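You operate a simulated robot arm through the tools that you are given. There is no shell and no other tool. Be economical: measure what you need, move in short steps, check, and stop when the job is done.

The job below is to be done with a simulated two-armed robot. You get a single attempt, and the scene is never put back.

Task
Fetch the short silver roller and set it on the top of the entry stand. Stack the 0.25 shim from the top of the side table on top of the 0.30 shim. Take the silver gear on the top of the side table and put it away on the upper shelf under the gear bench. Fetch the kanban card labelled "bolts" from the top of the tool cabinet and stand it on top of the carton of washers. Open the clips drawer, take the red ring and put it in the inside of the clips drawer and shut the drawer again. Take the white kit block and leave it on the free end of the shrink-fit bench. The order is free. Set down upright: kanban card.

Only the result counts: the job must be done as asked and must still hold three seconds after the hand-in. Knocking over, shifting, dropping, spilling or breaking anything else fails it.

Robot
Two 6-joint arms with two-finger parallel grippers on one trunk, on a base that drives. Base frame: it is fixed to the floor where the robot stands at the start and does not move with it; the origin is under the middle of the robot, x ahead of it, y to its left, z up; the surface under the hand at the start is at about z = 1000. Units: mm, rad, N and s.
The left shoulder is at the start at [50, 170, 1295], the right one opposite. Each reaches about 1092 mm from its shoulder. Places, roughly: carton of washers [-3500, -3750, 750]; clips drawer [-6100, -900, 1100]; free end of the shrink-fit bench (22x34 cm) [-3920, 40, 840]; inside of the clips drawer [-6100, -900, 1100]; kanban card [-6000, -1750, 1000]; red ring (6x6x5 cm) [-3900, 900, 900]; shim [-3750, -3500, 750]; short silver roller (13x3x3 cm) [700, 100, 1000]; silver gear [-5000, -3500, 750]; top of the entry stand (19x38 cm) [-2080, -1680, 900]; upper shelf under the gear bench [-5900, 4900, 500]; white kit block [-500, 2250, 1000]. Payload 1.57 kg a hand.
The TCP of each hand is the grasp point between the finger pads, 30 mm short of the fingertips. In the tool frame z runs along the fingers and y along their closing line. Largest opening 80 mm; finger width 17, thickness 12; the body of the gripper, 40 by 82 mm, starts 80 mm behind the TCP.
Orientation is told as [roll, pitch, yaw] about the base's x, y, z axes, in that order, counted from this pose: with the fingers straight down and closing along the base's y, the tool's x points along the base's -x, its y along +y and its z along -z.

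Tools
- The arms move only by the tool move_arm. It takes "left_moves", "right_moves" or both (then of equal length, played together; a hand with none holds still); each is a list of rows, each a list of 7 numbers: the gripper command, from -1 (shut) to 1 (fully open), values between in proportion, then the shift along the base's x, y, z in units of 400 mm (1.0 is 400 mm), then the turn, a rotation vector about the base's x, y, z in units of 90 degrees (1.0 is 90 degrees). In form: [[jaw, dx, dy, dz, rx, ry, rz], ...]. A call has 1 to 20 rows; each row is the pose to reach, as a shift and turn from the pose commanded when the call began. A call with a number of a shift or a turn outside -1 to 1 is refused whole. Each row takes 0.2 s and may step no farther than 50 mm and 0.15 rad from the row before; otherwise, or with a gripper value out of range, the whole call is refused. A pose out of reach is approached as far as the arm can. The call stops where the force on the tool passes 40 N (or 10 N more than at its start, if that is more) or the arm is blocked; 0.2 s more then pass. The fingers move at their own pace (about 72 mm/s each) and stop on an object; they squeeze with about 37 N. The grip force told is the motor's: it shows also when the fingers shut on nothing. Time passes only in rows, and 0.2 s behind the last, so rows that repeat a pose let the fingers close. The reply holds the time, the measured pose of the TCP, the force on the tool along the base axes, the opening and the grip force, in the units named above and with some noise, with the torque about the TCP (base axes, N m) and any sound that the robot's microphone picked up.
- Cameras (640 x 400 px; columns grow to the right, rows downward): "scene" is now at [32.1, 20.8, 1876.6]; the picture's right is [0.23, -0.97, 0.00], its down [-0.71, -0.16, -0.69] and it looks along [0.67, 0.16, -0.73] (base axes); focal length 270 px, centre (320, 200). "left" rides on the left gripper at [72, 7, -122] in its tool frame; the picture's right is [-0.09, 1.00, 0.00], its down [-0.84, -0.08, -0.54] and it looks along [-0.54, -0.05, 0.84] (tool axes); focal length 238 px, centre (320, 200). "right" rides on the right gripper at [72, -7, -122] in its tool frame; the picture's right is [0.09, 1.00, 0.00], its down [-0.84, 0.08, -0.54] and it looks along [-0.54, 0.05, 0.84] (tool axes); focal length 238 px, centre (320, 200). There is no depth. A picture from a camera that has moved, and an enlarged one, comes with that camera's place and axes in the base frame and with its lens. The place of the scene camera against the robot may be out by one fixed shift of up to 12 mm in any direction.
- snapshot(camera): a new picture of that camera. The clock stands still meanwhile.
- lift_body(by): slides the trunk up (or, below 0, down) by that many mm; the arms and the scene camera ride with it, the base frame stays. It gives what a move gives, with no picture.
- drive_base(legs): drives the robot by 1 to 6 legs, each [ahead, left, turn to the left] in mm, mm and rad, along the robot's own axes; the way and the turn of a leg run together, so that a leg with both is an arc; at most 1500 mm and 3.142 rad a leg. The arms and the cameras ride along, it lands a little off, and it stops where it bumps. It gives what a move gives.
- head_to(pan, tilt): turns the head with the scene camera to pan (to the left, within 1.501 rad either way) and tilt (down, from -0.506 to 1.204), counted from straight ahead of the robot. It gives what a move gives.
- enlarge(camera, box): a new picture of the part [left, top, right, bottom] of that camera's present view, enlarged. The clock stands still meanwhile.
- hand_in(): hands the job in; it is judged then, once.

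Work in short steps. Places have to be worked out from the pictures, the camera data and where the tool is seen: move nearer, look again, correct. Check each grasp and each placing, and mend what went wrong. You have 207 turns and 190 pictures in all, those below and enlarged ones among them. Open the grippers and draw the arms clear of the work before you hand the job in, unless the task says otherwise; then end with one line.

The tools are called after "Request:" as name(argument=value, ...) on one line, values as JSON. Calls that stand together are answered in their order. move_arm: Moves the arms, as the interface text tells. Its arguments: {"type":"object","properties":{"left_moves":{"type":"array"},"right_moves":{"type":"array"}},"required":[]} The other tools are called the same way: lift_body (by) slides the trunk up or down; drive_base (legs) drives the base; head_to (pan, tilt) turns the head that bears the scene camera; snapshot (camera) takes a picture; enlarge (camera, box) takes an enlarged picture of a part of a camera's view; hand_in () hands the job in.

At the start:

```text
time_s: 0.0
left_tcp_pos: [656.3, 433.0, 1185.4]
left_orientation: [-0.001, 0.002, 0.0]
left_force: [0.0, 0.1, -0.2]
left_torque: [0.0, 0.0, -0.03]
left_grip_width: 79.9
left_grasp_force: 0.0
right_tcp_pos: [751.9, -230.0, 1185.4]
right_orientation: [-0.001, 0.0, 0.0]
right_force: [-0.2, -0.2, 0.1]
right_torque: [0.01, 0.02, -0.01]
right_grip_width: 79.8
right_grasp_force: 0.1
trunk travel left (down, up): [-911.0, 59.0]
robot x, y, heading: [-2.4, 0.5, 0.0]
head pan, tilt: [0.229, 0.813]
```

scene: 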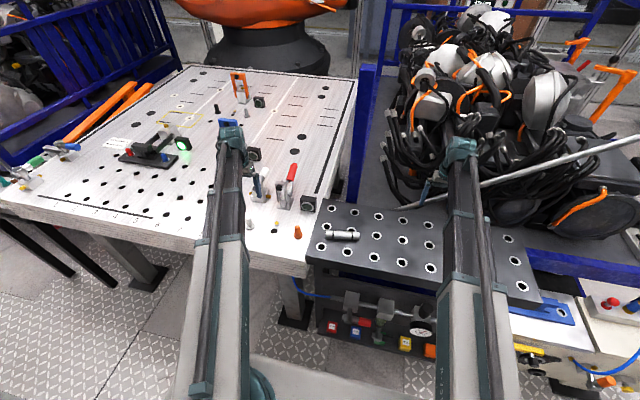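
right: 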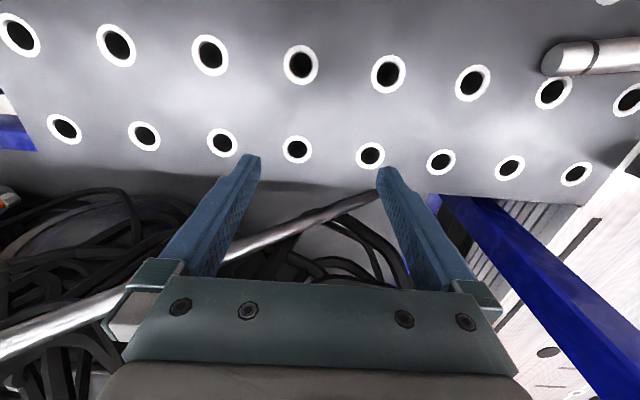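
left: 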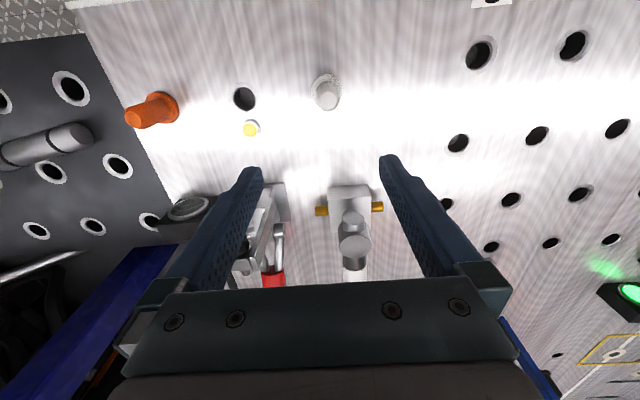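

The roller shows in all three views; triangulating puts it at about x 657, y 73, lying along y. I bring the right hand above it, turned a quarter.

Request:
move_arm(right_moves=[[1, -0.02, 0.07, -0.01, 0, 0, 0.09], [1, -0.04, 0.14, -0.02, 0, 0, 0.18], [1, -0.065, 0.21, -0.03, 0, 0, 0.27], [1, -0.085, 0.28, -0.04, 0, 0, 0.36], [1, -0.11, 0.35, -0.05, 0, 0, 0.45], [1, -0.13, 0.42, -0.06, 0, 0, 0.54], [1, -0.15, 0.49, -0.07, 0, 0, 0.63], [1, -0.17, 0.56, -0.08, 0, 0, 0.72], [1, -0.19, 0.63, -0.09, 0, 0, 0.81], [1, -0.215, 0.7, -0.11, 0, 0, 0.9], [1, -0.2375, 0.7575, -0.125, 0, 0, 0.99], [1, -0.2375, 0.7575, -0.125, 0, 0, 1.0]])

Request:
snapshot(camera="right")

Request:
head_to(pan=1.4, tilt=0.35)

Request:
snapshot(camera="scene")

```text
time_s: 2.6
left_tcp_pos: [656.3, 432.4, 1185.0]
left_orientation: [0.0, 0.0, 0.001]
left_force: [0.1, 0.0, 0.9]
left_torque: [0.02, 0.0, 0.0]
left_grip_width: 80.2
left_grasp_force: 0.1
right_tcp_pos: [656.1, 75.0, 1185.2]
right_orientation: [0.0, -0.001, 1.573]
right_force: [-1.4, 0.3, -0.2]
right_torque: [0.02, -0.04, -0.01]
right_grip_width: 80.0
right_grasp_force: 0.1
right hand out of reach, approached as far as the arm can: row 1, 2, 3, 4, 5, 6, 7, 8, 9, 10, 11, 12
trunk travel left (down, up): [-911.0, 59.0]
robot x, y, heading: [-0.0, -0.3, -0.0]
head pan, tilt: [0.229, 0.813]
```

```text
186 pictures are left
camera right: at [662.8, 0.6, 1306.8], right [-1.0, -0.09, 0.0], down [-0.08, 0.84, 0.54], along [-0.05, 0.54, -0.84], focal length 238 px, centre (320, 200)
```

right: 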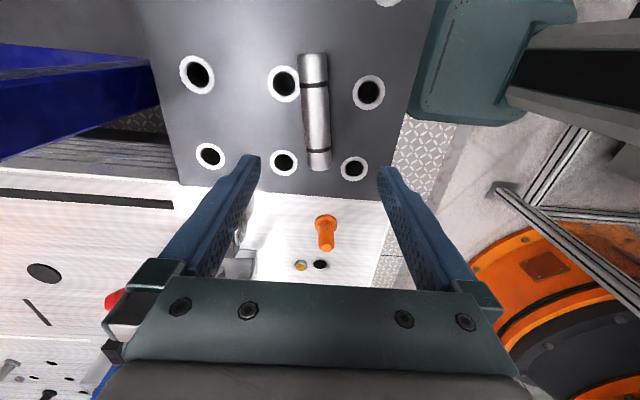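

```text
time_s: 4.0
left_tcp_pos: [656.3, 432.4, 1185.9]
left_orientation: [0.0, 0.001, 0.0]
left_force: [-0.7, -0.5, -0.6]
left_torque: [-0.04, 0.02, 0.02]
left_grip_width: 80.2
left_grasp_force: 0.0
right_tcp_pos: [655.6, 72.7, 1185.5]
right_orientation: [0.0, 0.0, 1.573]
right_force: [0.9, -0.5, -0.2]
right_torque: [0.0, 0.03, 0.04]
right_grip_width: 79.9
right_grasp_force: 0.1
trunk travel left (down, up): [-911.0, 59.0]
robot x, y, heading: [-5.0, 0.7, 0.004]
head pan, tilt: [1.4, 0.351]
```

```text
185 pictures are left
camera scene: at [-29.9, 94.6, 1917.4], right [0.99, -0.17, 0.0], down [-0.06, -0.34, -0.94], along [0.16, 0.93, -0.34], focal length 270 px, centre (320, 200)
```

scene: 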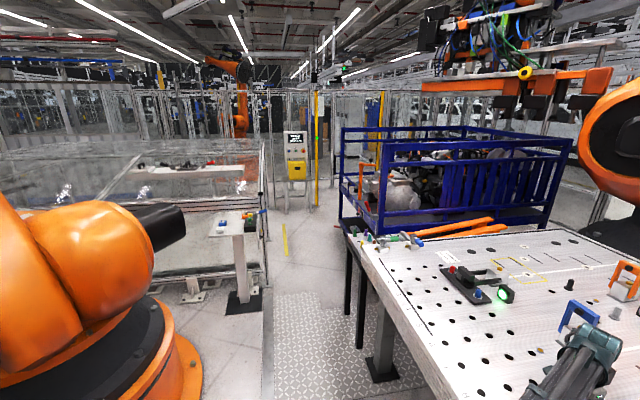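

The arm bottoms out at z 1185, so the trunk must do the lowering. The roller is skewed about 0.13 rad and centred near [660, 73]; I trim the right hand and raise the left one clear of the clamps first.

Request:
move_arm(right_moves=[[1, 0.01, 0, 0, 0, 0, 0.04], [1, 0.01, 0, 0, 0, 0, 0.08], [1, 0.01, 0, 0, 0, 0, 0.08], [1, 0.01, 0, 0, 0, 0, 0.08], [1, 0.01, 0, 0, 0, 0, 0.08], [1, 0.01, 0, 0, 0, 0, 0.08], [1, 0.01, 0, 0, 0, 0, 0.08]], left_moves=[[1, -0.02, 0, 0.1, 0, 0, 0], [1, -0.05, 0, 0.2, 0, 0, 0], [1, -0.1, 0, 0.3, 0, 0, 0], [1, -0.15, 0, 0.4, 0, 0, 0], [1, -0.2, 0, 0.5, 0, 0, 0], [1, -0.25, 0, 0.6, 0, 0, 0], [1, -0.25, 0, 0.6, 0, 0, 0]])

Request:
snapshot(camera="right")

```text
time_s: 5.6
left_tcp_pos: [560.9, 428.3, 1183.9]
left_orientation: [0.001, -0.001, 0.0]
left_force: [0.4, -0.2, -0.1]
left_torque: [0.0, 0.05, 0.02]
left_grip_width: 80.1
left_grasp_force: 0.1
left hand out of reach, approached as far as the arm can: row 1, 2, 3, 4, 5, 6, 7
right_tcp_pos: [660.0, 72.9, 1185.5]
right_orientation: [-0.001, -0.001, 1.696]
right_force: [0.1, 0.2, 0.0]
right_torque: [0.01, -0.01, 0.0]
right_grip_width: 80.1
right_grasp_force: 0.1
trunk travel left (down, up): [-911.0, 59.0]
robot x, y, heading: [-0.0, -2.6, 0.003]
head pan, tilt: [1.4, 0.351]
```

```text
184 pictures are left
camera right: at [676.7, 1.5, 1306.7], right [-0.98, -0.22, 0.0], down [-0.18, 0.82, 0.54], along [-0.12, 0.53, -0.84], focal length 238 px, centre (320, 200)
```

right: 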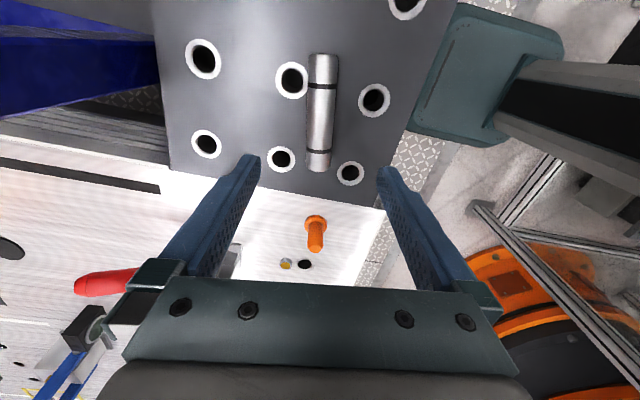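

Arms work in a plane, so height comes from the trunk only. I draw the left hand back off the table edge before lowering.

Request:
move_arm(left_moves=[[1, -0.1, 0, 0, 0, 0, 0], [1, -0.2, 0, 0, 0, 0, 0], [1, -0.3, 0, 0, 0, 0, 0], [1, -0.4, 0, 0, 0, 0, 0], [1, -0.5, 0, 0, 0, 0, 0], [1, -0.5, 0, 0, 0, 0, 0]])

Request:
head_to(pan=0.15, tilt=0.9)

Request:
snapshot(camera="scene")

```text
time_s: 7.0
left_tcp_pos: [362.0, 433.7, 1184.2]
left_orientation: [-0.002, 0.004, 0.0]
left_force: [0.6, -0.6, -0.8]
left_torque: [0.01, -0.01, -0.01]
left_grip_width: 79.9
left_grasp_force: 0.1
left hand out of reach, approached as far as the arm can: row 4, 5, 6
right_tcp_pos: [660.6, 72.8, 1186.0]
right_orientation: [0.0, -0.002, 1.696]
right_force: [0.0, -0.5, -0.2]
right_torque: [0.01, 0.0, 0.05]
right_grip_width: 80.0
right_grasp_force: 0.1
trunk travel left (down, up): [-911.0, 59.0]
robot x, y, heading: [1.1, 3.7, -0.0]
head pan, tilt: [1.4, 0.351]
```

```text
time_s: 8.4
left_tcp_pos: [360.6, 432.3, 1184.9]
left_orientation: [-0.001, 0.003, 0.001]
left_force: [-0.7, 0.2, 0.6]
left_torque: [0.02, -0.02, 0.03]
left_grip_width: 80.1
left_grasp_force: 0.0
right_tcp_pos: [659.9, 72.9, 1186.4]
right_orientation: [0.001, -0.001, 1.697]
right_force: [1.3, -0.5, -0.9]
right_torque: [0.0, -0.01, 0.01]
right_grip_width: 79.9
right_grasp_force: 0.0
trunk travel left (down, up): [-911.0, 59.0]
robot x, y, heading: [2.8, 2.9, -0.002]
head pan, tilt: [0.15, 0.901]
```

```text
183 pictures are left
camera scene: at [28.7, 14.1, 1869.9], right [0.15, -0.99, 0.0], down [-0.77, -0.12, -0.62], along [0.61, 0.09, -0.78], focal length 270 px, centre (320, 200)
```

scene: 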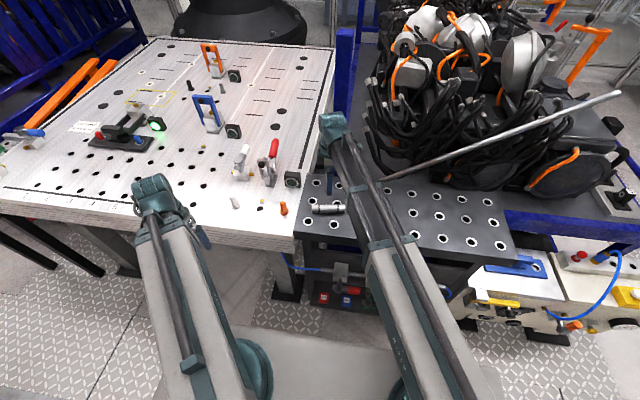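

The left hand is now short of the table edge and the right arm's path down is free. Lowering the trunk 150 mm.

Request:
lift_body(by=-100)

Request:
snapshot(camera="right")

```text
time_s: 9.7
left_tcp_pos: [361.8, 432.8, 1085.7]
left_orientation: [-0.003, 0.003, 0.0]
left_force: [-0.5, 0.6, 0.8]
left_torque: [0.0, 0.0, -0.02]
left_grip_width: 80.0
left_grasp_force: 0.0
right_tcp_pos: [660.3, 73.6, 1084.9]
right_orientation: [-0.002, 0.0, 1.697]
right_force: [0.3, -0.2, 0.9]
right_torque: [-0.03, -0.03, -0.01]
right_grip_width: 80.2
right_grasp_force: 0.1
trunk travel left (down, up): [-811.0, 159.0]
robot x, y, heading: [1.6, -1.6, -0.001]
head pan, tilt: [0.15, 0.901]
```

```text
182 pictures are left
camera right: at [676.2, 1.5, 1207.0], right [-0.98, -0.22, 0.0], down [-0.18, 0.82, 0.54], along [-0.12, 0.53, -0.84], focal length 238 px, centre (320, 200)
```

right: 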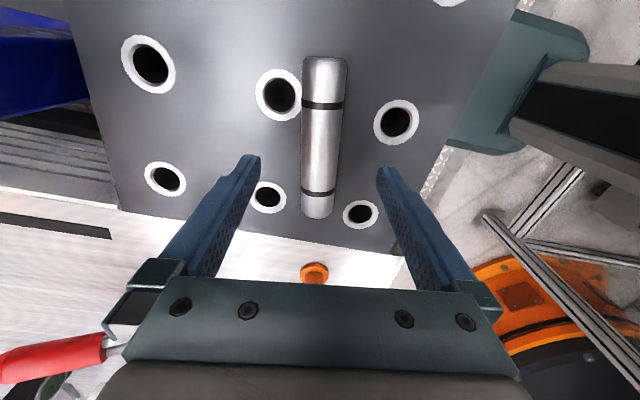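

Centred well. Lower the last 51 mm, then grip.

Request:
lift_body(by=-51)

Request:
move_arm(right_moves=[[-1, 0, 0, 0, 0, 0, 0], [-1, 0, 0, 0, 0, 0, 0], [-1, 0, 0, 0, 0, 0, 0], [-1, 0, 0, 0, 0, 0, 0], [-1, 0, 0, 0, 0, 0, 0]])

Request:
lift_body(by=160)

Request:
snapshot(camera="right")

```text
time_s: 10.7
left_tcp_pos: [361.5, 433.0, 1033.7]
left_orientation: [-0.001, 0.005, -0.001]
left_force: [-1.0, -0.3, -0.5]
left_torque: [0.02, 0.01, 0.01]
left_grip_width: 80.1
left_grasp_force: 0.1
right_tcp_pos: [660.6, 74.6, 1035.1]
right_orientation: [0.002, -0.002, 1.697]
right_force: [-0.8, 0.0, 0.5]
right_torque: [0.01, -0.01, 0.03]
right_grip_width: 80.2
right_grasp_force: 0.1
trunk travel left (down, up): [-760.0, 210.0]
robot x, y, heading: [0.6, -0.7, -0.002]
head pan, tilt: [0.15, 0.901]
```

```text
time_s: 11.9
left_tcp_pos: [361.4, 432.7, 1033.9]
left_orientation: [-0.002, 0.002, 0.001]
left_force: [0.1, 0.7, -0.1]
left_torque: [0.0, -0.01, -0.02]
left_grip_width: 79.9
left_grasp_force: 0.1
right_tcp_pos: [659.0, 74.0, 1034.2]
right_orientation: [0.002, 0.0, 1.695]
right_force: [0.4, 0.9, 1.8]
right_torque: [0.02, -0.04, 0.07]
right_grip_width: 29.2
right_grasp_force: 37.0
trunk travel left (down, up): [-760.0, 210.0]
robot x, y, heading: [-0.2, -0.2, 0.004]
head pan, tilt: [0.15, 0.901]
```

```text
time_s: 13.7
left_tcp_pos: [361.1, 431.7, 1193.8]
left_orientation: [-0.002, 0.003, -0.002]
left_force: [0.0, 0.2, -0.7]
left_torque: [0.0, 0.02, 0.02]
left_grip_width: 79.9
left_grasp_force: 0.1
right_tcp_pos: [659.3, 73.3, 1193.9]
right_orientation: [0.0, 0.0, 1.696]
right_force: [-0.4, -0.7, -0.1]
right_torque: [0.04, -0.01, -0.02]
right_grip_width: 0.1
right_grasp_force: 21.4
trunk travel left (down, up): [-920.0, 50.0]
robot x, y, heading: [-2.0, 2.2, 0.003]
head pan, tilt: [0.15, 0.901]
```

```text
181 pictures are left
camera right: at [676.4, 1.6, 1315.8], right [-0.98, -0.22, 0.0], down [-0.18, 0.82, 0.54], along [-0.12, 0.53, -0.84], focal length 238 px, centre (320, 200)
```

right: 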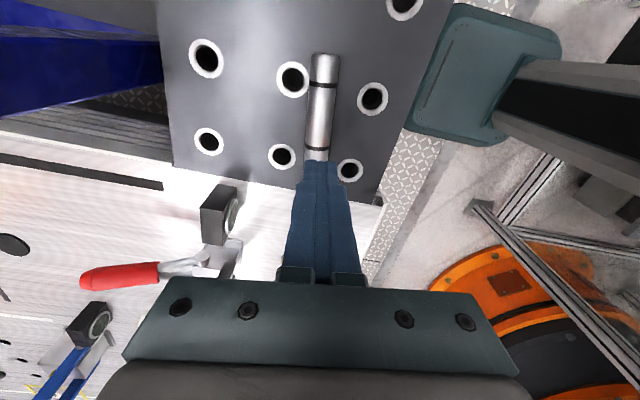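

The roller slipped out and still lies in place. I go back with a slightly better yaw, grip deeper (tips just above the plate), and lift in a short step first.

Request:
move_arm(right_moves=[[1, 0, -0.01, 0, 0, 0, 0.03], [1, 0, -0.01, 0, 0, 0, 0.03], [1, 0, -0.01, 0, 0, 0, 0.03]])

Request:
lift_body(by=-160)

Request:
lift_body(by=-4.5)

Request:
snapshot(camera="right")

```text
time_s: 14.5
left_tcp_pos: [361.2, 432.5, 1194.9]
left_orientation: [-0.003, 0.004, 0.001]
left_force: [0.8, -0.2, 0.6]
left_torque: [-0.01, -0.01, -0.02]
left_grip_width: 79.9
left_grasp_force: 0.0
right_tcp_pos: [659.8, 68.3, 1195.4]
right_orientation: [0.0, 0.0, 1.745]
right_force: [-0.3, -0.5, 0.2]
right_torque: [0.01, -0.01, 0.0]
right_grip_width: 80.0
right_grasp_force: 0.1
trunk travel left (down, up): [-920.0, 50.0]
robot x, y, heading: [-0.1, -3.1, 0.001]
head pan, tilt: [0.15, 0.901]
```

```text
time_s: 16.3
left_tcp_pos: [361.7, 432.1, 1035.1]
left_orientation: [-0.002, 0.004, -0.001]
left_force: [0.2, -0.1, 0.6]
left_torque: [-0.01, -0.01, -0.02]
left_grip_width: 80.1
left_grasp_force: 0.1
right_tcp_pos: [659.1, 68.2, 1034.7]
right_orientation: [-0.001, 0.0, 1.744]
right_force: [0.1, -0.4, 0.9]
right_torque: [-0.01, 0.03, 0.0]
right_grip_width: 79.7
right_grasp_force: 0.0
trunk travel left (down, up): [-760.0, 210.0]
robot x, y, heading: [0.5, -1.3, 0.004]
head pan, tilt: [0.15, 0.901]
```

```text
time_s: 16.9
left_tcp_pos: [361.2, 432.4, 1028.8]
left_orientation: [-0.002, 0.005, 0.0]
left_force: [-0.3, 0.6, -0.2]
left_torque: [0.02, -0.03, 0.02]
left_grip_width: 80.1
left_grasp_force: 0.1
right_tcp_pos: [659.0, 69.1, 1029.8]
right_orientation: [-0.001, -0.002, 1.743]
right_force: [0.6, 0.7, 4.2]
right_torque: [0.0, 0.16, 0.0]
right_grip_width: 79.7
right_grasp_force: 0.0
trunk travel left (down, up): [-755.0, 215.0]
robot x, y, heading: [2.5, -2.0, 0.002]
head pan, tilt: [0.15, 0.901]
```

```text
180 pictures are left
camera right: at [678.9, -2.2, 1151.6], right [-0.97, -0.26, 0.0], down [-0.22, 0.81, 0.54], along [-0.14, 0.52, -0.84], focal length 238 px, centre (320, 200)
```

right: 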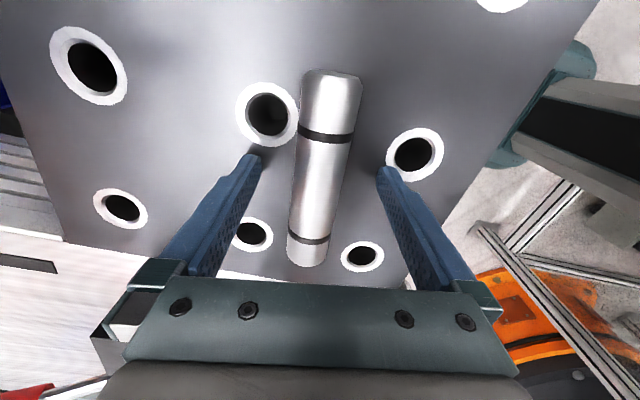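

Tips now just brush the plate (4 N); the roller axis measures nearer yaw 1.71, so I trim back, raise 1 mm, grip and lift only slightly.

Request:
lift_body(by=1)

Request:
move_arm(right_moves=[[1, 0.003, 0, 0, 0, 0, -0.025], [0, 0.003, 0, 0, 0, 0, -0.025], [-1, 0.003, 0, 0, 0, 0, -0.025], [-1, 0.003, 0, 0, 0, 0, -0.025], [-1, 0.003, 0, 0, 0, 0, -0.025], [-1, 0.003, 0, 0, 0, 0, -0.025], [-1, 0.003, 0, 0, 0, 0, -0.025], [-1, 0.003, 0, 0, 0, 0, -0.025]])

Request:
lift_body(by=15)

Request:
snapshot(camera="right")

```text
time_s: 17.4
left_tcp_pos: [360.7, 433.2, 1031.6]
left_orientation: [-0.001, 0.003, 0.0]
left_force: [-0.3, 0.1, 0.1]
left_torque: [0.0, 0.0, 0.02]
left_grip_width: 80.1
left_grasp_force: 0.0
right_tcp_pos: [659.5, 69.0, 1030.1]
right_orientation: [0.0, 0.001, 1.743]
right_force: [-0.6, 0.3, 0.2]
right_torque: [-0.01, -0.02, -0.02]
right_grip_width: 80.2
right_grasp_force: 0.2
trunk travel left (down, up): [-756.0, 214.0]
robot x, y, heading: [-0.8, -1.2, -0.001]
head pan, tilt: [0.15, 0.901]
```

```text
time_s: 19.2
left_tcp_pos: [361.6, 432.9, 1031.8]
left_orientation: [-0.002, 0.002, -0.001]
left_force: [0.6, 0.0, -0.1]
left_torque: [-0.01, -0.01, 0.0]
left_grip_width: 80.0
left_grasp_force: 0.1
right_tcp_pos: [660.8, 68.6, 1031.2]
right_orientation: [-0.002, 0.0, 1.703]
right_force: [-0.5, -0.6, 0.8]
right_torque: [-0.01, -0.04, -0.03]
right_grip_width: 29.1
right_grasp_force: 36.8
trunk travel left (down, up): [-756.0, 214.0]
robot x, y, heading: [-2.0, -0.3, -0.005]
head pan, tilt: [0.15, 0.901]
```

```text
time_s: 19.8
left_tcp_pos: [361.3, 432.7, 1046.1]
left_orientation: [-0.002, 0.004, 0.0]
left_force: [0.5, -0.1, -0.3]
left_torque: [0.0, 0.02, -0.01]
left_grip_width: 80.0
left_grasp_force: 0.0
right_tcp_pos: [660.9, 69.1, 1045.1]
right_orientation: [0.0, 0.001, 1.706]
right_force: [0.5, -0.2, -2.3]
right_torque: [-0.01, 0.03, 0.02]
right_grip_width: 29.0
right_grasp_force: 37.0
trunk travel left (down, up): [-771.0, 199.0]
robot x, y, heading: [-2.2, 1.4, -0.003]
head pan, tilt: [0.15, 0.901]
```

```text
179 pictures are left
camera right: at [677.5, -2.7, 1167.2], right [-0.97, -0.22, 0.0], down [-0.19, 0.82, 0.54], along [-0.12, 0.53, -0.84], focal length 238 px, centre (320, 200)
```

right: 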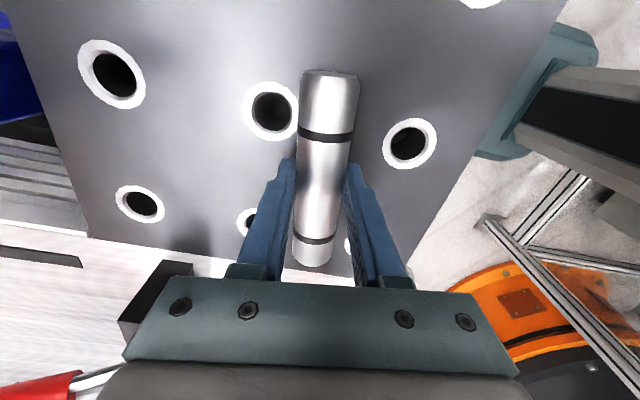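

Now it is held (2.5 N). Lift further to clear, and check.

Request:
lift_body(by=75)

Request:
lift_body(by=75)

Request:
head_to(pan=1.5, tilt=0.6)

Request:
snapshot(camera="scene")

Request:
head_to(pan=-1.5, tilt=0.4)

Request:
snapshot(camera="scene")

```text
time_s: 20.9
left_tcp_pos: [361.1, 431.5, 1121.2]
left_orientation: [-0.002, 0.003, -0.001]
left_force: [-0.3, -0.5, 0.3]
left_torque: [0.0, 0.0, -0.05]
left_grip_width: 80.0
left_grasp_force: 0.1
right_tcp_pos: [659.9, 69.6, 1121.1]
right_orientation: [0.001, 0.0, 1.703]
right_force: [-0.4, 0.5, -1.7]
right_torque: [-0.01, -0.02, -0.01]
right_grip_width: 28.8
right_grasp_force: 37.1
trunk travel left (down, up): [-846.0, 124.0]
robot x, y, heading: [-1.2, -0.7, -0.0]
head pan, tilt: [0.15, 0.901]
```

```text
time_s: 22.1
left_tcp_pos: [361.0, 431.7, 1194.8]
left_orientation: [-0.003, 0.003, -0.001]
left_force: [-0.4, -0.7, -0.1]
left_torque: [0.0, -0.01, 0.02]
left_grip_width: 79.9
left_grasp_force: 0.1
right_tcp_pos: [661.4, 68.4, 1195.8]
right_orientation: [0.001, -0.001, 1.703]
right_force: [0.2, -0.2, -2.1]
right_torque: [0.02, -0.04, 0.01]
right_grip_width: 29.3
right_grasp_force: 37.0
trunk travel left (down, up): [-921.0, 49.0]
robot x, y, heading: [-0.0, -2.2, 0.003]
head pan, tilt: [0.15, 0.901]
```

```text
time_s: 23.6
left_tcp_pos: [361.6, 433.0, 1195.2]
left_orientation: [-0.001, 0.003, 0.0]
left_force: [0.0, 0.3, 0.8]
left_torque: [-0.01, -0.02, 0.0]
left_grip_width: 79.8
left_grasp_force: 0.0
right_tcp_pos: [660.7, 69.4, 1194.8]
right_orientation: [0.001, -0.001, 1.704]
right_force: [-0.2, -0.5, -2.1]
right_torque: [0.0, -0.03, -0.01]
right_grip_width: 28.9
right_grasp_force: 36.9
trunk travel left (down, up): [-921.0, 49.0]
robot x, y, heading: [-0.5, 0.1, -0.0]
head pan, tilt: [1.499, 0.6]
```

```text
178 pictures are left
camera scene: at [-39.3, 91.0, 1905.1], right [1.0, -0.07, 0.0], down [-0.04, -0.56, -0.82], along [0.06, 0.82, -0.57], focal length 270 px, centre (320, 200)
```

scene: 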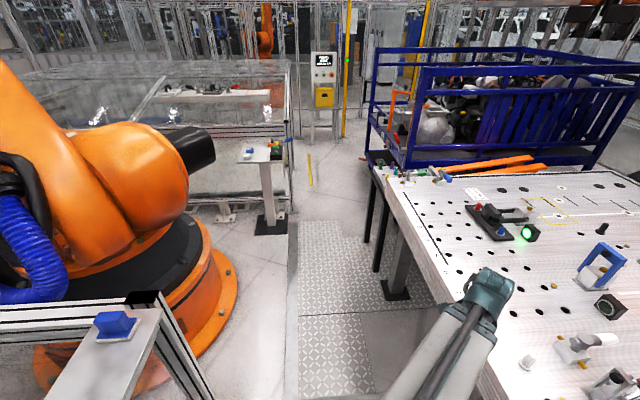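

```text
time_s: 26.1
left_tcp_pos: [360.6, 433.0, 1196.2]
left_orientation: [-0.001, 0.004, 0.001]
left_force: [0.1, 0.6, -0.2]
left_torque: [0.01, -0.01, 0.02]
left_grip_width: 79.8
left_grasp_force: 0.1
right_tcp_pos: [660.5, 69.1, 1195.0]
right_orientation: [0.0, -0.001, 1.705]
right_force: [-0.7, 0.0, -2.2]
right_torque: [-0.01, 0.01, 0.0]
right_grip_width: 28.8
right_grasp_force: 37.7
trunk travel left (down, up): [-921.0, 49.0]
robot x, y, heading: [2.4, 1.6, 0.002]
head pan, tilt: [-1.499, 0.4]
```

```text
177 pictures are left
camera scene: at [-39.0, -89.6, 1923.4], right [-1.0, -0.07, 0.0], down [-0.03, 0.39, -0.92], along [0.07, -0.92, -0.39], focal length 270 px, centre (320, 200)
```

scene: 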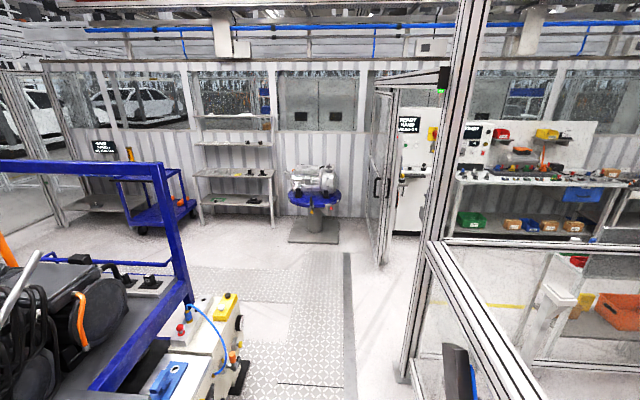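

Roller is held firmly. I tuck both hands close in front of the trunk so the robot can turn round and look west.

Request:
move_arm(right_moves=[[-1, -0.09, -0.066, 0, 0, 0, 0], [-1, -0.18, -0.133, 0, 0, 0, 0], [-1, -0.27, -0.2, 0, 0, 0, 0], [-1, -0.36, -0.267, 0, 0, 0, 0], [-1, -0.45, -0.333, 0, 0, 0, 0], [-1, -0.52, -0.4, 0, 0, 0, 0], [-1, -0.52, -0.4, 0, 0, 0, 0], [-1, -0.52, -0.4, 0, 0, 0, 0]], left_moves=[[1, 0.07, -0.08, 0, 0, 0, 0], [1, 0.14, -0.16, 0, 0, 0, 0], [1, 0.2, -0.24, 0, 0, 0, 0], [1, 0.25, -0.33, 0, 0, 0, 0], [1, 0.25, -0.43, 0, 0, 0, 0], [1, 0.25, -0.53, 0, 0, 0, 0], [1, 0.25, -0.63, 0, 0, 0, 0], [1, 0.24, -0.7, 0, 0, 0, 0]])

Request:
head_to(pan=1.5, tilt=0.85)

Request:
snapshot(camera="scene")

Request:
head_to(pan=-1.5, tilt=0.85)

Request:
snapshot(camera="scene")

```text
time_s: 27.9
left_tcp_pos: [457.1, 152.4, 1196.1]
left_orientation: [-0.003, 0.003, 0.0]
left_force: [-0.3, -0.2, 0.1]
left_torque: [0.01, 0.02, 0.0]
left_grip_width: 79.9
left_grasp_force: 0.1
right_tcp_pos: [453.2, -91.8, 1196.3]
right_orientation: [0.0, 0.001, 1.706]
right_force: [0.6, 0.0, -2.5]
right_torque: [-0.02, -0.01, -0.04]
right_grip_width: 29.1
right_grasp_force: 37.3
trunk travel left (down, up): [-921.0, 49.0]
robot x, y, heading: [-2.3, -2.7, 0.004]
head pan, tilt: [-1.499, 0.4]
```

```text
time_s: 30.6
left_tcp_pos: [457.8, 153.4, 1196.8]
left_orientation: [-0.002, 0.004, 0.001]
left_force: [-0.2, -0.5, 0.3]
left_torque: [0.0, 0.03, 0.0]
left_grip_width: 80.0
left_grasp_force: 0.1
right_tcp_pos: [452.3, -91.9, 1196.3]
right_orientation: [0.001, 0.001, 1.703]
right_force: [1.1, -0.6, -2.6]
right_torque: [0.01, 0.0, 0.0]
right_grip_width: 29.2
right_grasp_force: 36.7
trunk travel left (down, up): [-921.0, 49.0]
robot x, y, heading: [5.5, 0.3, 0.001]
head pan, tilt: [1.499, 0.85]
```

```text
176 pictures are left
camera scene: at [-40.1, 80.7, 1884.3], right [1.0, -0.07, 0.0], down [-0.05, -0.75, -0.66], along [0.05, 0.66, -0.75], focal length 270 px, centre (320, 200)
```

scene: 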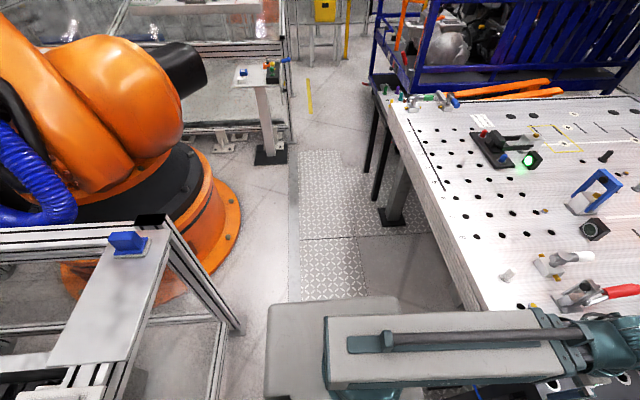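

```text
time_s: 33.1
left_tcp_pos: [457.6, 152.6, 1195.3]
left_orientation: [-0.002, 0.003, 0.001]
left_force: [-0.3, 0.2, 0.0]
left_torque: [0.01, 0.01, -0.01]
left_grip_width: 80.0
left_grasp_force: 0.0
right_tcp_pos: [452.0, -92.2, 1195.1]
right_orientation: [-0.001, 0.0, 1.705]
right_force: [-0.1, 0.2, -2.0]
right_torque: [-0.01, 0.01, -0.01]
right_grip_width: 29.0
right_grasp_force: 37.2
trunk travel left (down, up): [-921.0, 49.0]
robot x, y, heading: [-4.0, 0.0, 0.005]
head pan, tilt: [-1.499, 0.85]
```

```text
175 pictures are left
camera scene: at [-40.1, -75.3, 1884.2], right [-1.0, -0.07, 0.0], down [-0.05, 0.75, -0.66], along [0.05, -0.66, -0.75], focal length 270 px, centre (320, 200)
```

scene: 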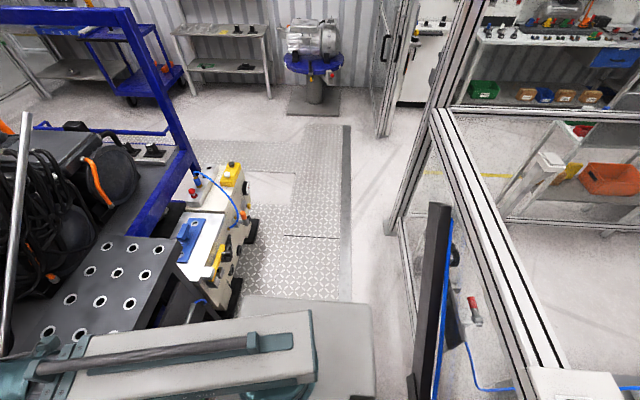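

The arms telescope, and the beige base looks wide. I need its size to steer safely, so I lower the trunk by 150 mm and measure the base edges by parallax.

Request:
lift_body(by=-150)

Request:
snapshot(camera="scene")

Request:
head_to(pan=1.5, tilt=0.85)

Request:
snapshot(camera="scene")

```text
time_s: 34.9
left_tcp_pos: [458.6, 152.0, 1045.9]
left_orientation: [-0.001, 0.004, 0.0]
left_force: [-0.4, -0.4, -1.0]
left_torque: [0.01, 0.01, -0.02]
left_grip_width: 80.0
left_grasp_force: 0.1
right_tcp_pos: [453.0, -92.8, 1046.2]
right_orientation: [-0.001, -0.002, 1.703]
right_force: [-0.4, 0.7, -2.1]
right_torque: [0.01, -0.03, -0.01]
right_grip_width: 29.0
right_grasp_force: 37.2
trunk travel left (down, up): [-771.0, 199.0]
robot x, y, heading: [1.2, 0.4, 0.006]
head pan, tilt: [-1.499, 0.85]
```

```text
174 pictures are left
camera scene: at [-40.3, -75.3, 1734.3], right [-1.0, -0.07, 0.0], down [-0.05, 0.75, -0.66], along [0.05, -0.66, -0.75], focal length 270 px, centre (320, 200)
```

scene: 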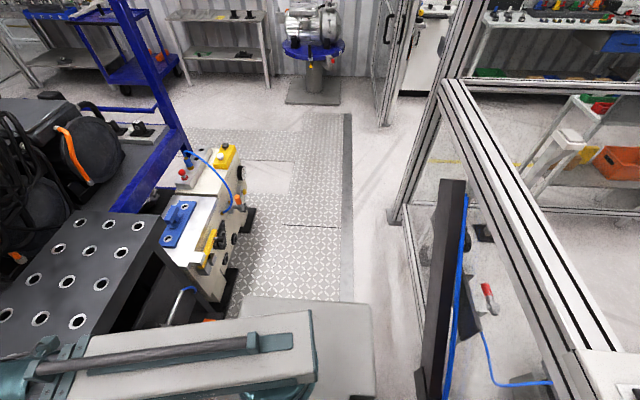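

```text
time_s: 37.5
left_tcp_pos: [458.2, 151.9, 1046.0]
left_orientation: [-0.002, 0.004, 0.0]
left_force: [-0.1, -0.1, 0.5]
left_torque: [0.02, 0.0, 0.0]
left_grip_width: 80.0
left_grasp_force: 0.1
right_tcp_pos: [451.9, -92.3, 1045.7]
right_orientation: [0.0, 0.001, 1.704]
right_force: [-0.2, -0.3, -2.4]
right_torque: [0.01, 0.02, -0.01]
right_grip_width: 29.1
right_grasp_force: 37.2
trunk travel left (down, up): [-771.0, 199.0]
robot x, y, heading: [2.1, -0.3, -0.002]
head pan, tilt: [1.499, 0.85]
```

```text
173 pictures are left
camera scene: at [-40.1, 80.7, 1734.3], right [1.0, -0.07, 0.0], down [-0.05, -0.75, -0.66], along [0.05, 0.66, -0.75], focal length 270 px, centre (320, 200)
```

scene: 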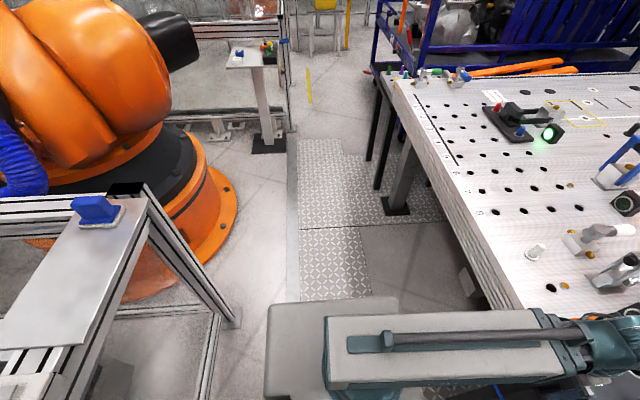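

The beige box rides with the trunk, so it is only the torso (about 650 x 310). The corridor between x -500 and +500 is free northward. I raise the trunk, and slide left (north) 1100 mm toward the kit block stand.

Request:
lift_body(by=195)

Request:
drive_base(legs=[[-30, 500, 0], [0, 600, 0]])

Request:
snapshot(camera="scene")

```text
time_s: 39.6
left_tcp_pos: [458.9, 152.9, 1240.3]
left_orientation: [-0.002, 0.003, 0.001]
left_force: [0.0, -0.2, 0.4]
left_torque: [0.0, -0.05, 0.0]
left_grip_width: 80.0
left_grasp_force: 0.0
right_tcp_pos: [452.5, -91.2, 1240.0]
right_orientation: [-0.001, 0.001, 1.703]
right_force: [0.2, -0.8, -1.9]
right_torque: [0.03, 0.0, 0.01]
right_grip_width: 28.8
right_grasp_force: 36.8
trunk travel left (down, up): [-966.0, 4.0]
robot x, y, heading: [-3.6, 1.9, 0.0]
head pan, tilt: [1.499, 0.85]
```

```text
time_s: 45.6
left_tcp_pos: [430.1, 1267.1, 1240.5]
left_orientation: [-0.003, 0.004, -0.001]
left_force: [1.0, 1.4, -0.4]
left_torque: [0.01, -0.02, 0.01]
left_grip_width: 79.8
left_grasp_force: 0.1
right_tcp_pos: [425.5, 1023.3, 1241.1]
right_orientation: [0.0, 0.002, 1.703]
right_force: [0.6, 0.0, -1.7]
right_torque: [-0.02, 0.01, -0.02]
right_grip_width: 29.0
right_grasp_force: 36.6
trunk travel left (down, up): [-966.0, 4.0]
robot x, y, heading: [-27.3, 1117.2, -0.006]
head pan, tilt: [1.499, 0.85]
```

```text
172 pictures are left
camera scene: at [-67.5, 1196.5, 1929.2], right [1.0, -0.07, 0.0], down [-0.06, -0.75, -0.66], along [0.05, 0.66, -0.75], focal length 270 px, centre (320, 200)
```

scene: 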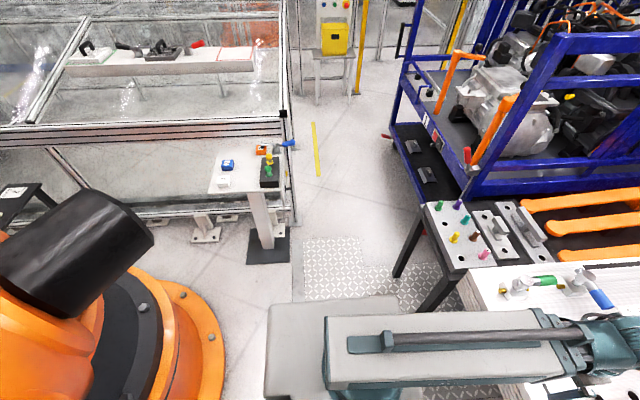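

The stand is in view with a small white block on it. I enlarge it to be sure.

Request:
enlarge(camera="scene", box=[190, 120, 310, 200])

Request:
drive_base(legs=[[0, 0, 1.571]])

Request:
head_to(pan=0.3, tilt=0.85)

Request:
snapshot(camera="scene")

```text
5.00 times, centred on (250, 160) of scene
camera zoom: at [-67.5, 1196.5, 1929.2], right [1.0, -0.07, 0.0], down [-0.06, -0.75, -0.66], along [0.05, 0.66, -0.75], focal length 1352 px, centre (670, 400)
```

zoom: 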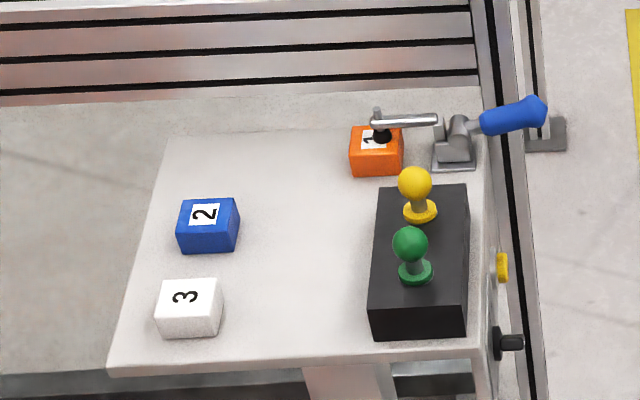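

```text
time_s: 49.8
left_tcp_pos: [-165.2, 1577.3, 1240.6]
left_orientation: [-0.002, 0.003, 1.536]
left_force: [-0.6, 0.6, -0.3]
left_torque: [0.03, 0.0, -0.04]
left_grip_width: 79.9
left_grasp_force: 0.1
right_tcp_pos: [80.0, 1563.6, 1240.4]
right_orientation: [0.0, -0.001, -3.041]
right_force: [-0.1, 0.0, -2.5]
right_torque: [0.0, -0.02, 0.0]
right_grip_width: 29.0
right_grasp_force: 37.0
trunk travel left (down, up): [-966.0, 4.0]
robot x, y, heading: [-27.1, 1114.6, 1.531]
head pan, tilt: [1.499, 0.85]
```

```text
time_s: 51.2
left_tcp_pos: [-165.1, 1577.5, 1240.5]
left_orientation: [-0.001, 0.004, 1.536]
left_force: [0.2, 0.5, -0.2]
left_torque: [0.0, -0.01, -0.05]
left_grip_width: 80.2
left_grasp_force: 0.0
right_tcp_pos: [79.2, 1563.3, 1241.6]
right_orientation: [0.0, 0.002, -3.042]
right_force: [0.2, 0.2, -2.1]
right_torque: [0.0, 0.0, -0.01]
right_grip_width: 29.0
right_grasp_force: 37.2
trunk travel left (down, up): [-966.0, 4.0]
robot x, y, heading: [-23.8, 1114.4, 1.537]
head pan, tilt: [0.3, 0.85]
```

```text
170 pictures are left
camera scene: at [-55.5, 1153.2, 1929.2], right [0.96, 0.26, 0.0], down [0.2, -0.72, -0.66], along [-0.17, 0.64, -0.75], focal length 270 px, centre (320, 200)
```

scene: 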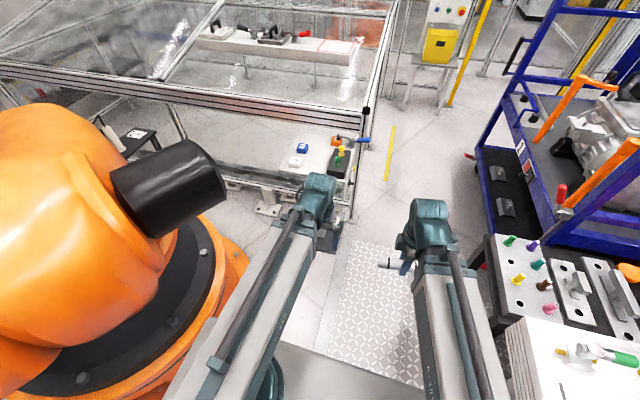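

The white block "3" sits at about [-457, 2146]. I move the robot 200 mm forward to bring it well within left-arm reach.

Request:
drive_base(legs=[[200, 0, 0.035]])

Request:
move_arm(left_moves=[[1, -0.08, 0.08, 0, 0, 0, 0], [1, -0.16, 0.16, 0, 0, 0, 0], [1, -0.24, 0.24, 0, 0, 0, 0], [1, -0.32, 0.32, 0, 0, 0, 0], [1, -0.4, 0.4, 0, 0, 0, 0], [1, -0.47, 0.48, 0, 0, 0, 0], [1, -0.54, 0.56, 0, 0, 0, 0], [1, -0.6, 0.62, 0, 0, 0, 0], [1, -0.65, 0.68, 0, 0, 0, 0], [1, -0.65, 0.68, 0, 0, 0, 0]])

Request:
snapshot(camera="left")

```text
time_s: 52.8
left_tcp_pos: [-175.5, 1773.9, 1240.3]
left_orientation: [-0.001, 0.004, 1.571]
left_force: [-0.5, -0.3, -0.6]
left_torque: [-0.02, 0.0, 0.0]
left_grip_width: 79.9
left_grasp_force: 0.1
right_tcp_pos: [68.0, 1767.6, 1241.1]
right_orientation: [0.001, 0.0, -3.009]
right_force: [0.7, 0.1, -2.9]
right_torque: [-0.04, 0.0, 0.04]
right_grip_width: 28.8
right_grasp_force: 36.7
trunk travel left (down, up): [-966.0, 4.0]
robot x, y, heading: [-26.9, 1316.6, 1.568]
head pan, tilt: [0.3, 0.85]
```

```text
time_s: 55.0
left_tcp_pos: [-436.0, 2046.4, 1240.6]
left_orientation: [-0.003, 0.005, 1.569]
left_force: [-1.0, -0.4, -0.1]
left_torque: [0.02, -0.02, 0.01]
left_grip_width: 80.2
left_grasp_force: 0.1
right_tcp_pos: [67.9, 1766.7, 1240.2]
right_orientation: [0.0, -0.001, -3.008]
right_force: [0.4, -1.1, -2.9]
right_torque: [0.03, 0.02, -0.02]
right_grip_width: 28.9
right_grasp_force: 36.6
trunk travel left (down, up): [-966.0, 4.0]
robot x, y, heading: [-24.8, 1314.7, 1.573]
head pan, tilt: [0.3, 0.85]
```

```text
169 pictures are left
camera left: at [-443.9, 1973.8, 1363.2], right [-1.0, 0.09, 0.0], down [0.08, 0.84, 0.54], along [0.05, 0.54, -0.84], focal length 238 px, centre (320, 200)
```

left: 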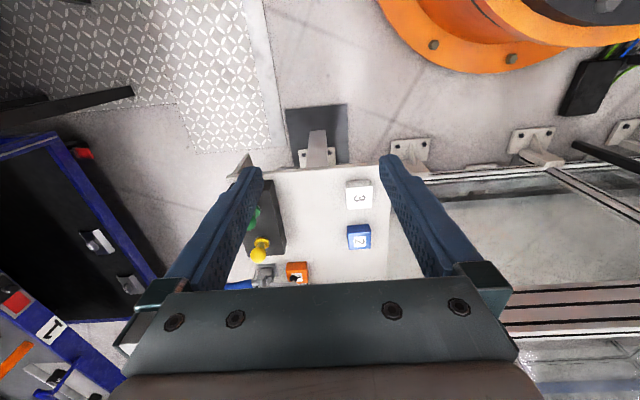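

Triangulating scene and hand views puts the block near [-508, 2268, 890], lower than thought. I move the hand above it and look again.

Request:
move_arm(left_moves=[[1, -0.03, 0.09, 0, 0, 0, 0], [1, -0.07, 0.18, 0, 0, 0, 0], [1, -0.11, 0.27, 0, 0, 0, 0], [1, -0.15, 0.36, 0, 0, 0, 0], [1, -0.17, 0.45, 0, 0, 0, 0], [1, -0.17, 0.48, 0, 0, 0, 0], [1, -0.17, 0.48, 0, 0, 0, 0]])

Request:
snapshot(camera="left")

```text
time_s: 56.6
left_tcp_pos: [-487.6, 2185.2, 1241.3]
left_orientation: [-0.001, 0.001, 1.569]
left_force: [-0.1, 0.4, 0.8]
left_torque: [0.02, 0.02, -0.02]
left_grip_width: 80.0
left_grasp_force: 0.1
left hand out of reach, approached as far as the arm can: row 4, 5, 6, 7
right_tcp_pos: [68.8, 1766.5, 1241.1]
right_orientation: [0.0, -0.001, -3.01]
right_force: [0.6, -0.5, -1.4]
right_torque: [-0.03, -0.01, -0.03]
right_grip_width: 28.7
right_grasp_force: 36.8
trunk travel left (down, up): [-966.0, 4.0]
robot x, y, heading: [-27.5, 1315.0, 1.569]
head pan, tilt: [0.3, 0.85]
```

```text
168 pictures are left
camera left: at [-495.3, 2112.8, 1362.9], right [-1.0, 0.09, 0.0], down [0.08, 0.84, 0.54], along [0.05, 0.54, -0.84], focal length 238 px, centre (320, 200)
```

left: 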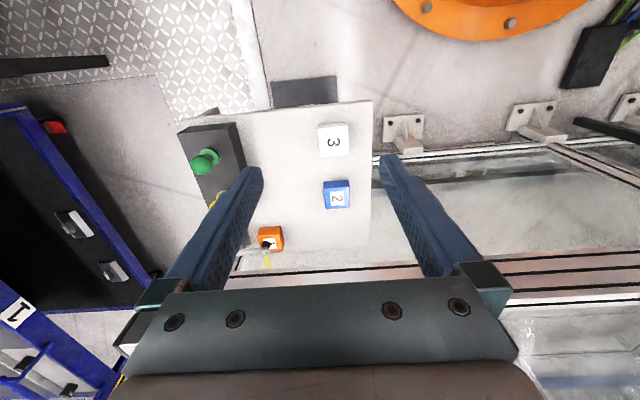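

The arm ran out of reach; the block fits at [-509, 2279], top about z 878. I drive forward 130 mm more and correct.

Request:
drive_base(legs=[[130, 0, 0]])

Request:
lift_body(by=-200)

Request:
snapshot(camera="left")

```text
time_s: 57.9
left_tcp_pos: [-485.5, 2318.9, 1240.6]
left_orientation: [-0.002, 0.005, 1.567]
left_force: [1.0, -0.2, -0.5]
left_torque: [-0.01, -0.03, -0.02]
left_grip_width: 79.9
left_grasp_force: 0.1
right_tcp_pos: [67.3, 1899.5, 1240.5]
right_orientation: [0.001, 0.0, -3.011]
right_force: [-0.2, 0.4, -2.3]
right_torque: [-0.03, 0.01, 0.0]
right_grip_width: 29.3
right_grasp_force: 36.9
trunk travel left (down, up): [-966.0, 4.0]
robot x, y, heading: [-24.8, 1442.5, 1.57]
head pan, tilt: [0.3, 0.85]
```

```text
time_s: 60.0
left_tcp_pos: [-485.5, 2317.2, 1039.1]
left_orientation: [-0.003, 0.002, 1.568]
left_force: [-0.3, 0.4, 0.7]
left_torque: [0.0, 0.0, 0.01]
left_grip_width: 80.4
left_grasp_force: 0.0
right_tcp_pos: [69.0, 1896.4, 1041.0]
right_orientation: [0.002, 0.0, -3.01]
right_force: [-0.3, 0.1, -3.0]
right_torque: [-0.01, 0.02, -0.02]
right_grip_width: 29.0
right_grasp_force: 36.6
trunk travel left (down, up): [-766.0, 204.0]
robot x, y, heading: [-24.0, 1445.3, 1.567]
head pan, tilt: [0.3, 0.85]
```

```text
167 pictures are left
camera left: at [-493.6, 2244.6, 1162.9], right [-1.0, 0.1, 0.0], down [0.08, 0.84, 0.54], along [0.05, 0.54, -0.84], focal length 238 px, centre (320, 200)
```

left: 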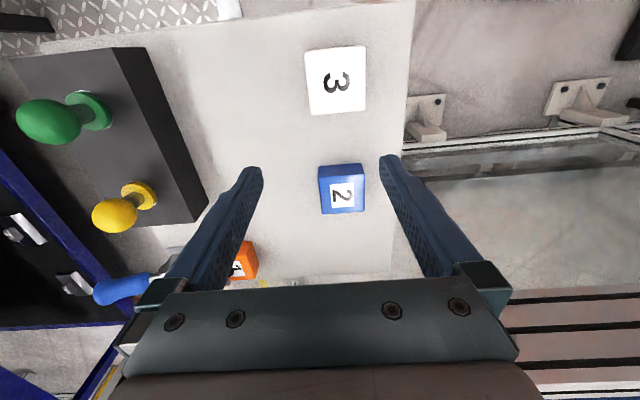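

Refined: block top 57 x 61 mm at z about 880, centre [-510, 2276]. Correct sideways and lower to TCP 925.

Request:
move_arm(left_moves=[[1, -0.03, -0.05, 0, 0, 0, 0], [1, -0.06, -0.1025, 0, 0, 0, 0], [1, -0.06, -0.1025, 0, 0, 0, 0]])

Request:
lift_body(by=-105)

Request:
snapshot(camera="left")

Request:
snapshot(camera="scene")

```text
time_s: 60.8
left_tcp_pos: [-511.8, 2276.4, 1040.8]
left_orientation: [-0.002, 0.004, 1.566]
left_force: [-0.6, -1.3, -0.2]
left_torque: [-0.01, 0.0, -0.03]
left_grip_width: 79.9
left_grasp_force: 0.0
right_tcp_pos: [69.2, 1898.2, 1040.7]
right_orientation: [0.0, -0.002, -3.011]
right_force: [-0.3, 1.2, -2.6]
right_torque: [-0.02, -0.02, 0.02]
right_grip_width: 29.1
right_grasp_force: 36.8
trunk travel left (down, up): [-766.0, 204.0]
robot x, y, heading: [-25.3, 1448.9, 1.569]
head pan, tilt: [0.3, 0.85]
```

```text
time_s: 62.2
left_tcp_pos: [-512.7, 2276.7, 937.2]
left_orientation: [-0.001, 0.003, 1.569]
left_force: [0.3, 0.5, 0.5]
left_torque: [0.03, 0.02, 0.0]
left_grip_width: 79.9
left_grasp_force: 0.2
right_tcp_pos: [69.3, 1897.7, 936.4]
right_orientation: [0.0, 0.0, -3.011]
right_force: [0.2, 0.5, -2.5]
right_torque: [-0.01, -0.02, 0.02]
right_grip_width: 29.0
right_grasp_force: 37.2
trunk travel left (down, up): [-661.0, 309.0]
robot x, y, heading: [-24.8, 1444.9, 1.567]
head pan, tilt: [0.3, 0.85]
```

```text
166 pictures are left
camera left: at [-519.2, 2203.6, 1057.9], right [-1.0, 0.1, 0.0], down [0.08, 0.84, 0.54], along [0.05, 0.54, -0.84], focal length 238 px, centre (320, 200)
```

left: 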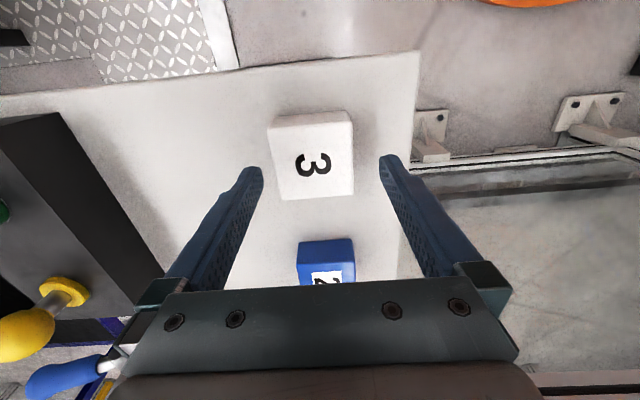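

```text
165 pictures are left
camera scene: at [-52.7, 1482.9, 1624.3], right [0.96, 0.29, 0.0], down [0.22, -0.72, -0.66], along [-0.19, 0.63, -0.75], focal length 270 px, centre (320, 200)
```

scene: 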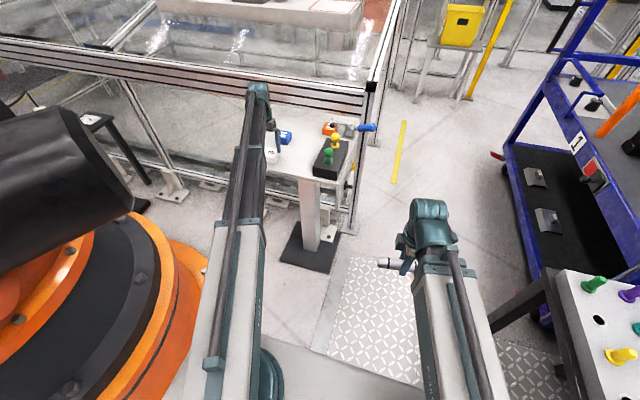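

Aligned. I nudge 3 mm and lower 55 so the tips end just above the stand plate, then grip.

Request:
move_arm(left_moves=[[1, 0.008, 0.008, 0, 0, 0, 0], [1, 0.008, 0.008, 0, 0, 0, 0]])

Request:
lift_body(by=-50)

Request:
snapshot(camera="left")

```text
time_s: 62.8
left_tcp_pos: [-507.9, 2278.8, 935.0]
left_orientation: [-0.003, 0.002, 1.568]
left_force: [-0.2, -0.1, -0.4]
left_torque: [0.0, 0.02, 0.02]
left_grip_width: 80.1
left_grasp_force: 0.1
right_tcp_pos: [69.9, 1897.8, 935.2]
right_orientation: [0.0, 0.0, -3.011]
right_force: [0.7, -1.0, -2.6]
right_torque: [-0.03, -0.02, -0.03]
right_grip_width: 29.0
right_grasp_force: 36.9
trunk travel left (down, up): [-661.0, 309.0]
robot x, y, heading: [-25.8, 1445.3, 1.564]
head pan, tilt: [0.3, 0.85]
```

```text
time_s: 63.7
left_tcp_pos: [-506.8, 2279.2, 889.2]
left_orientation: [0.001, -0.006, 1.569]
left_force: [1.7, -1.8, 38.6]
left_torque: [-0.39, -0.21, 0.09]
left_grip_width: 78.7
left_grasp_force: 0.0
right_tcp_pos: [71.0, 1895.7, 887.7]
right_orientation: [-0.004, 0.001, -3.011]
right_force: [0.3, -0.1, -2.0]
right_torque: [0.0, 0.01, 0.0]
right_grip_width: 29.0
right_grasp_force: 36.8
trunk travel left (down, up): [-611.0, 359.0]
robot x, y, heading: [-21.4, 1446.0, 1.571]
head pan, tilt: [0.3, 0.85]
stopped: the force on the tool passed its limit at 57 N (the readings are from after the stop); the commanded pose is now the measured one
```

```text
164 pictures are left
camera left: at [-515.8, 2205.6, 1011.6], right [-1.0, 0.09, 0.0], down [0.08, 0.83, 0.55], along [0.05, 0.54, -0.84], focal length 238 px, centre (320, 200)
```

left: 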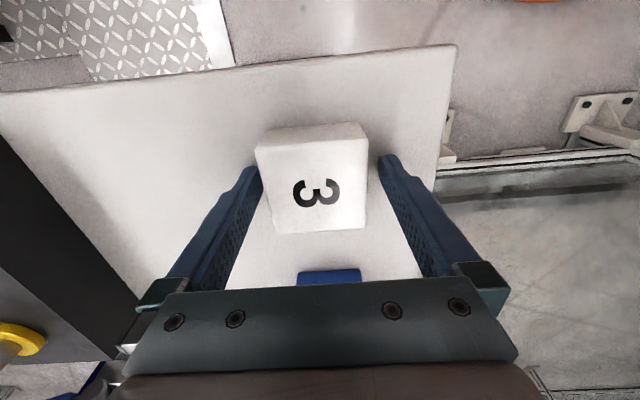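

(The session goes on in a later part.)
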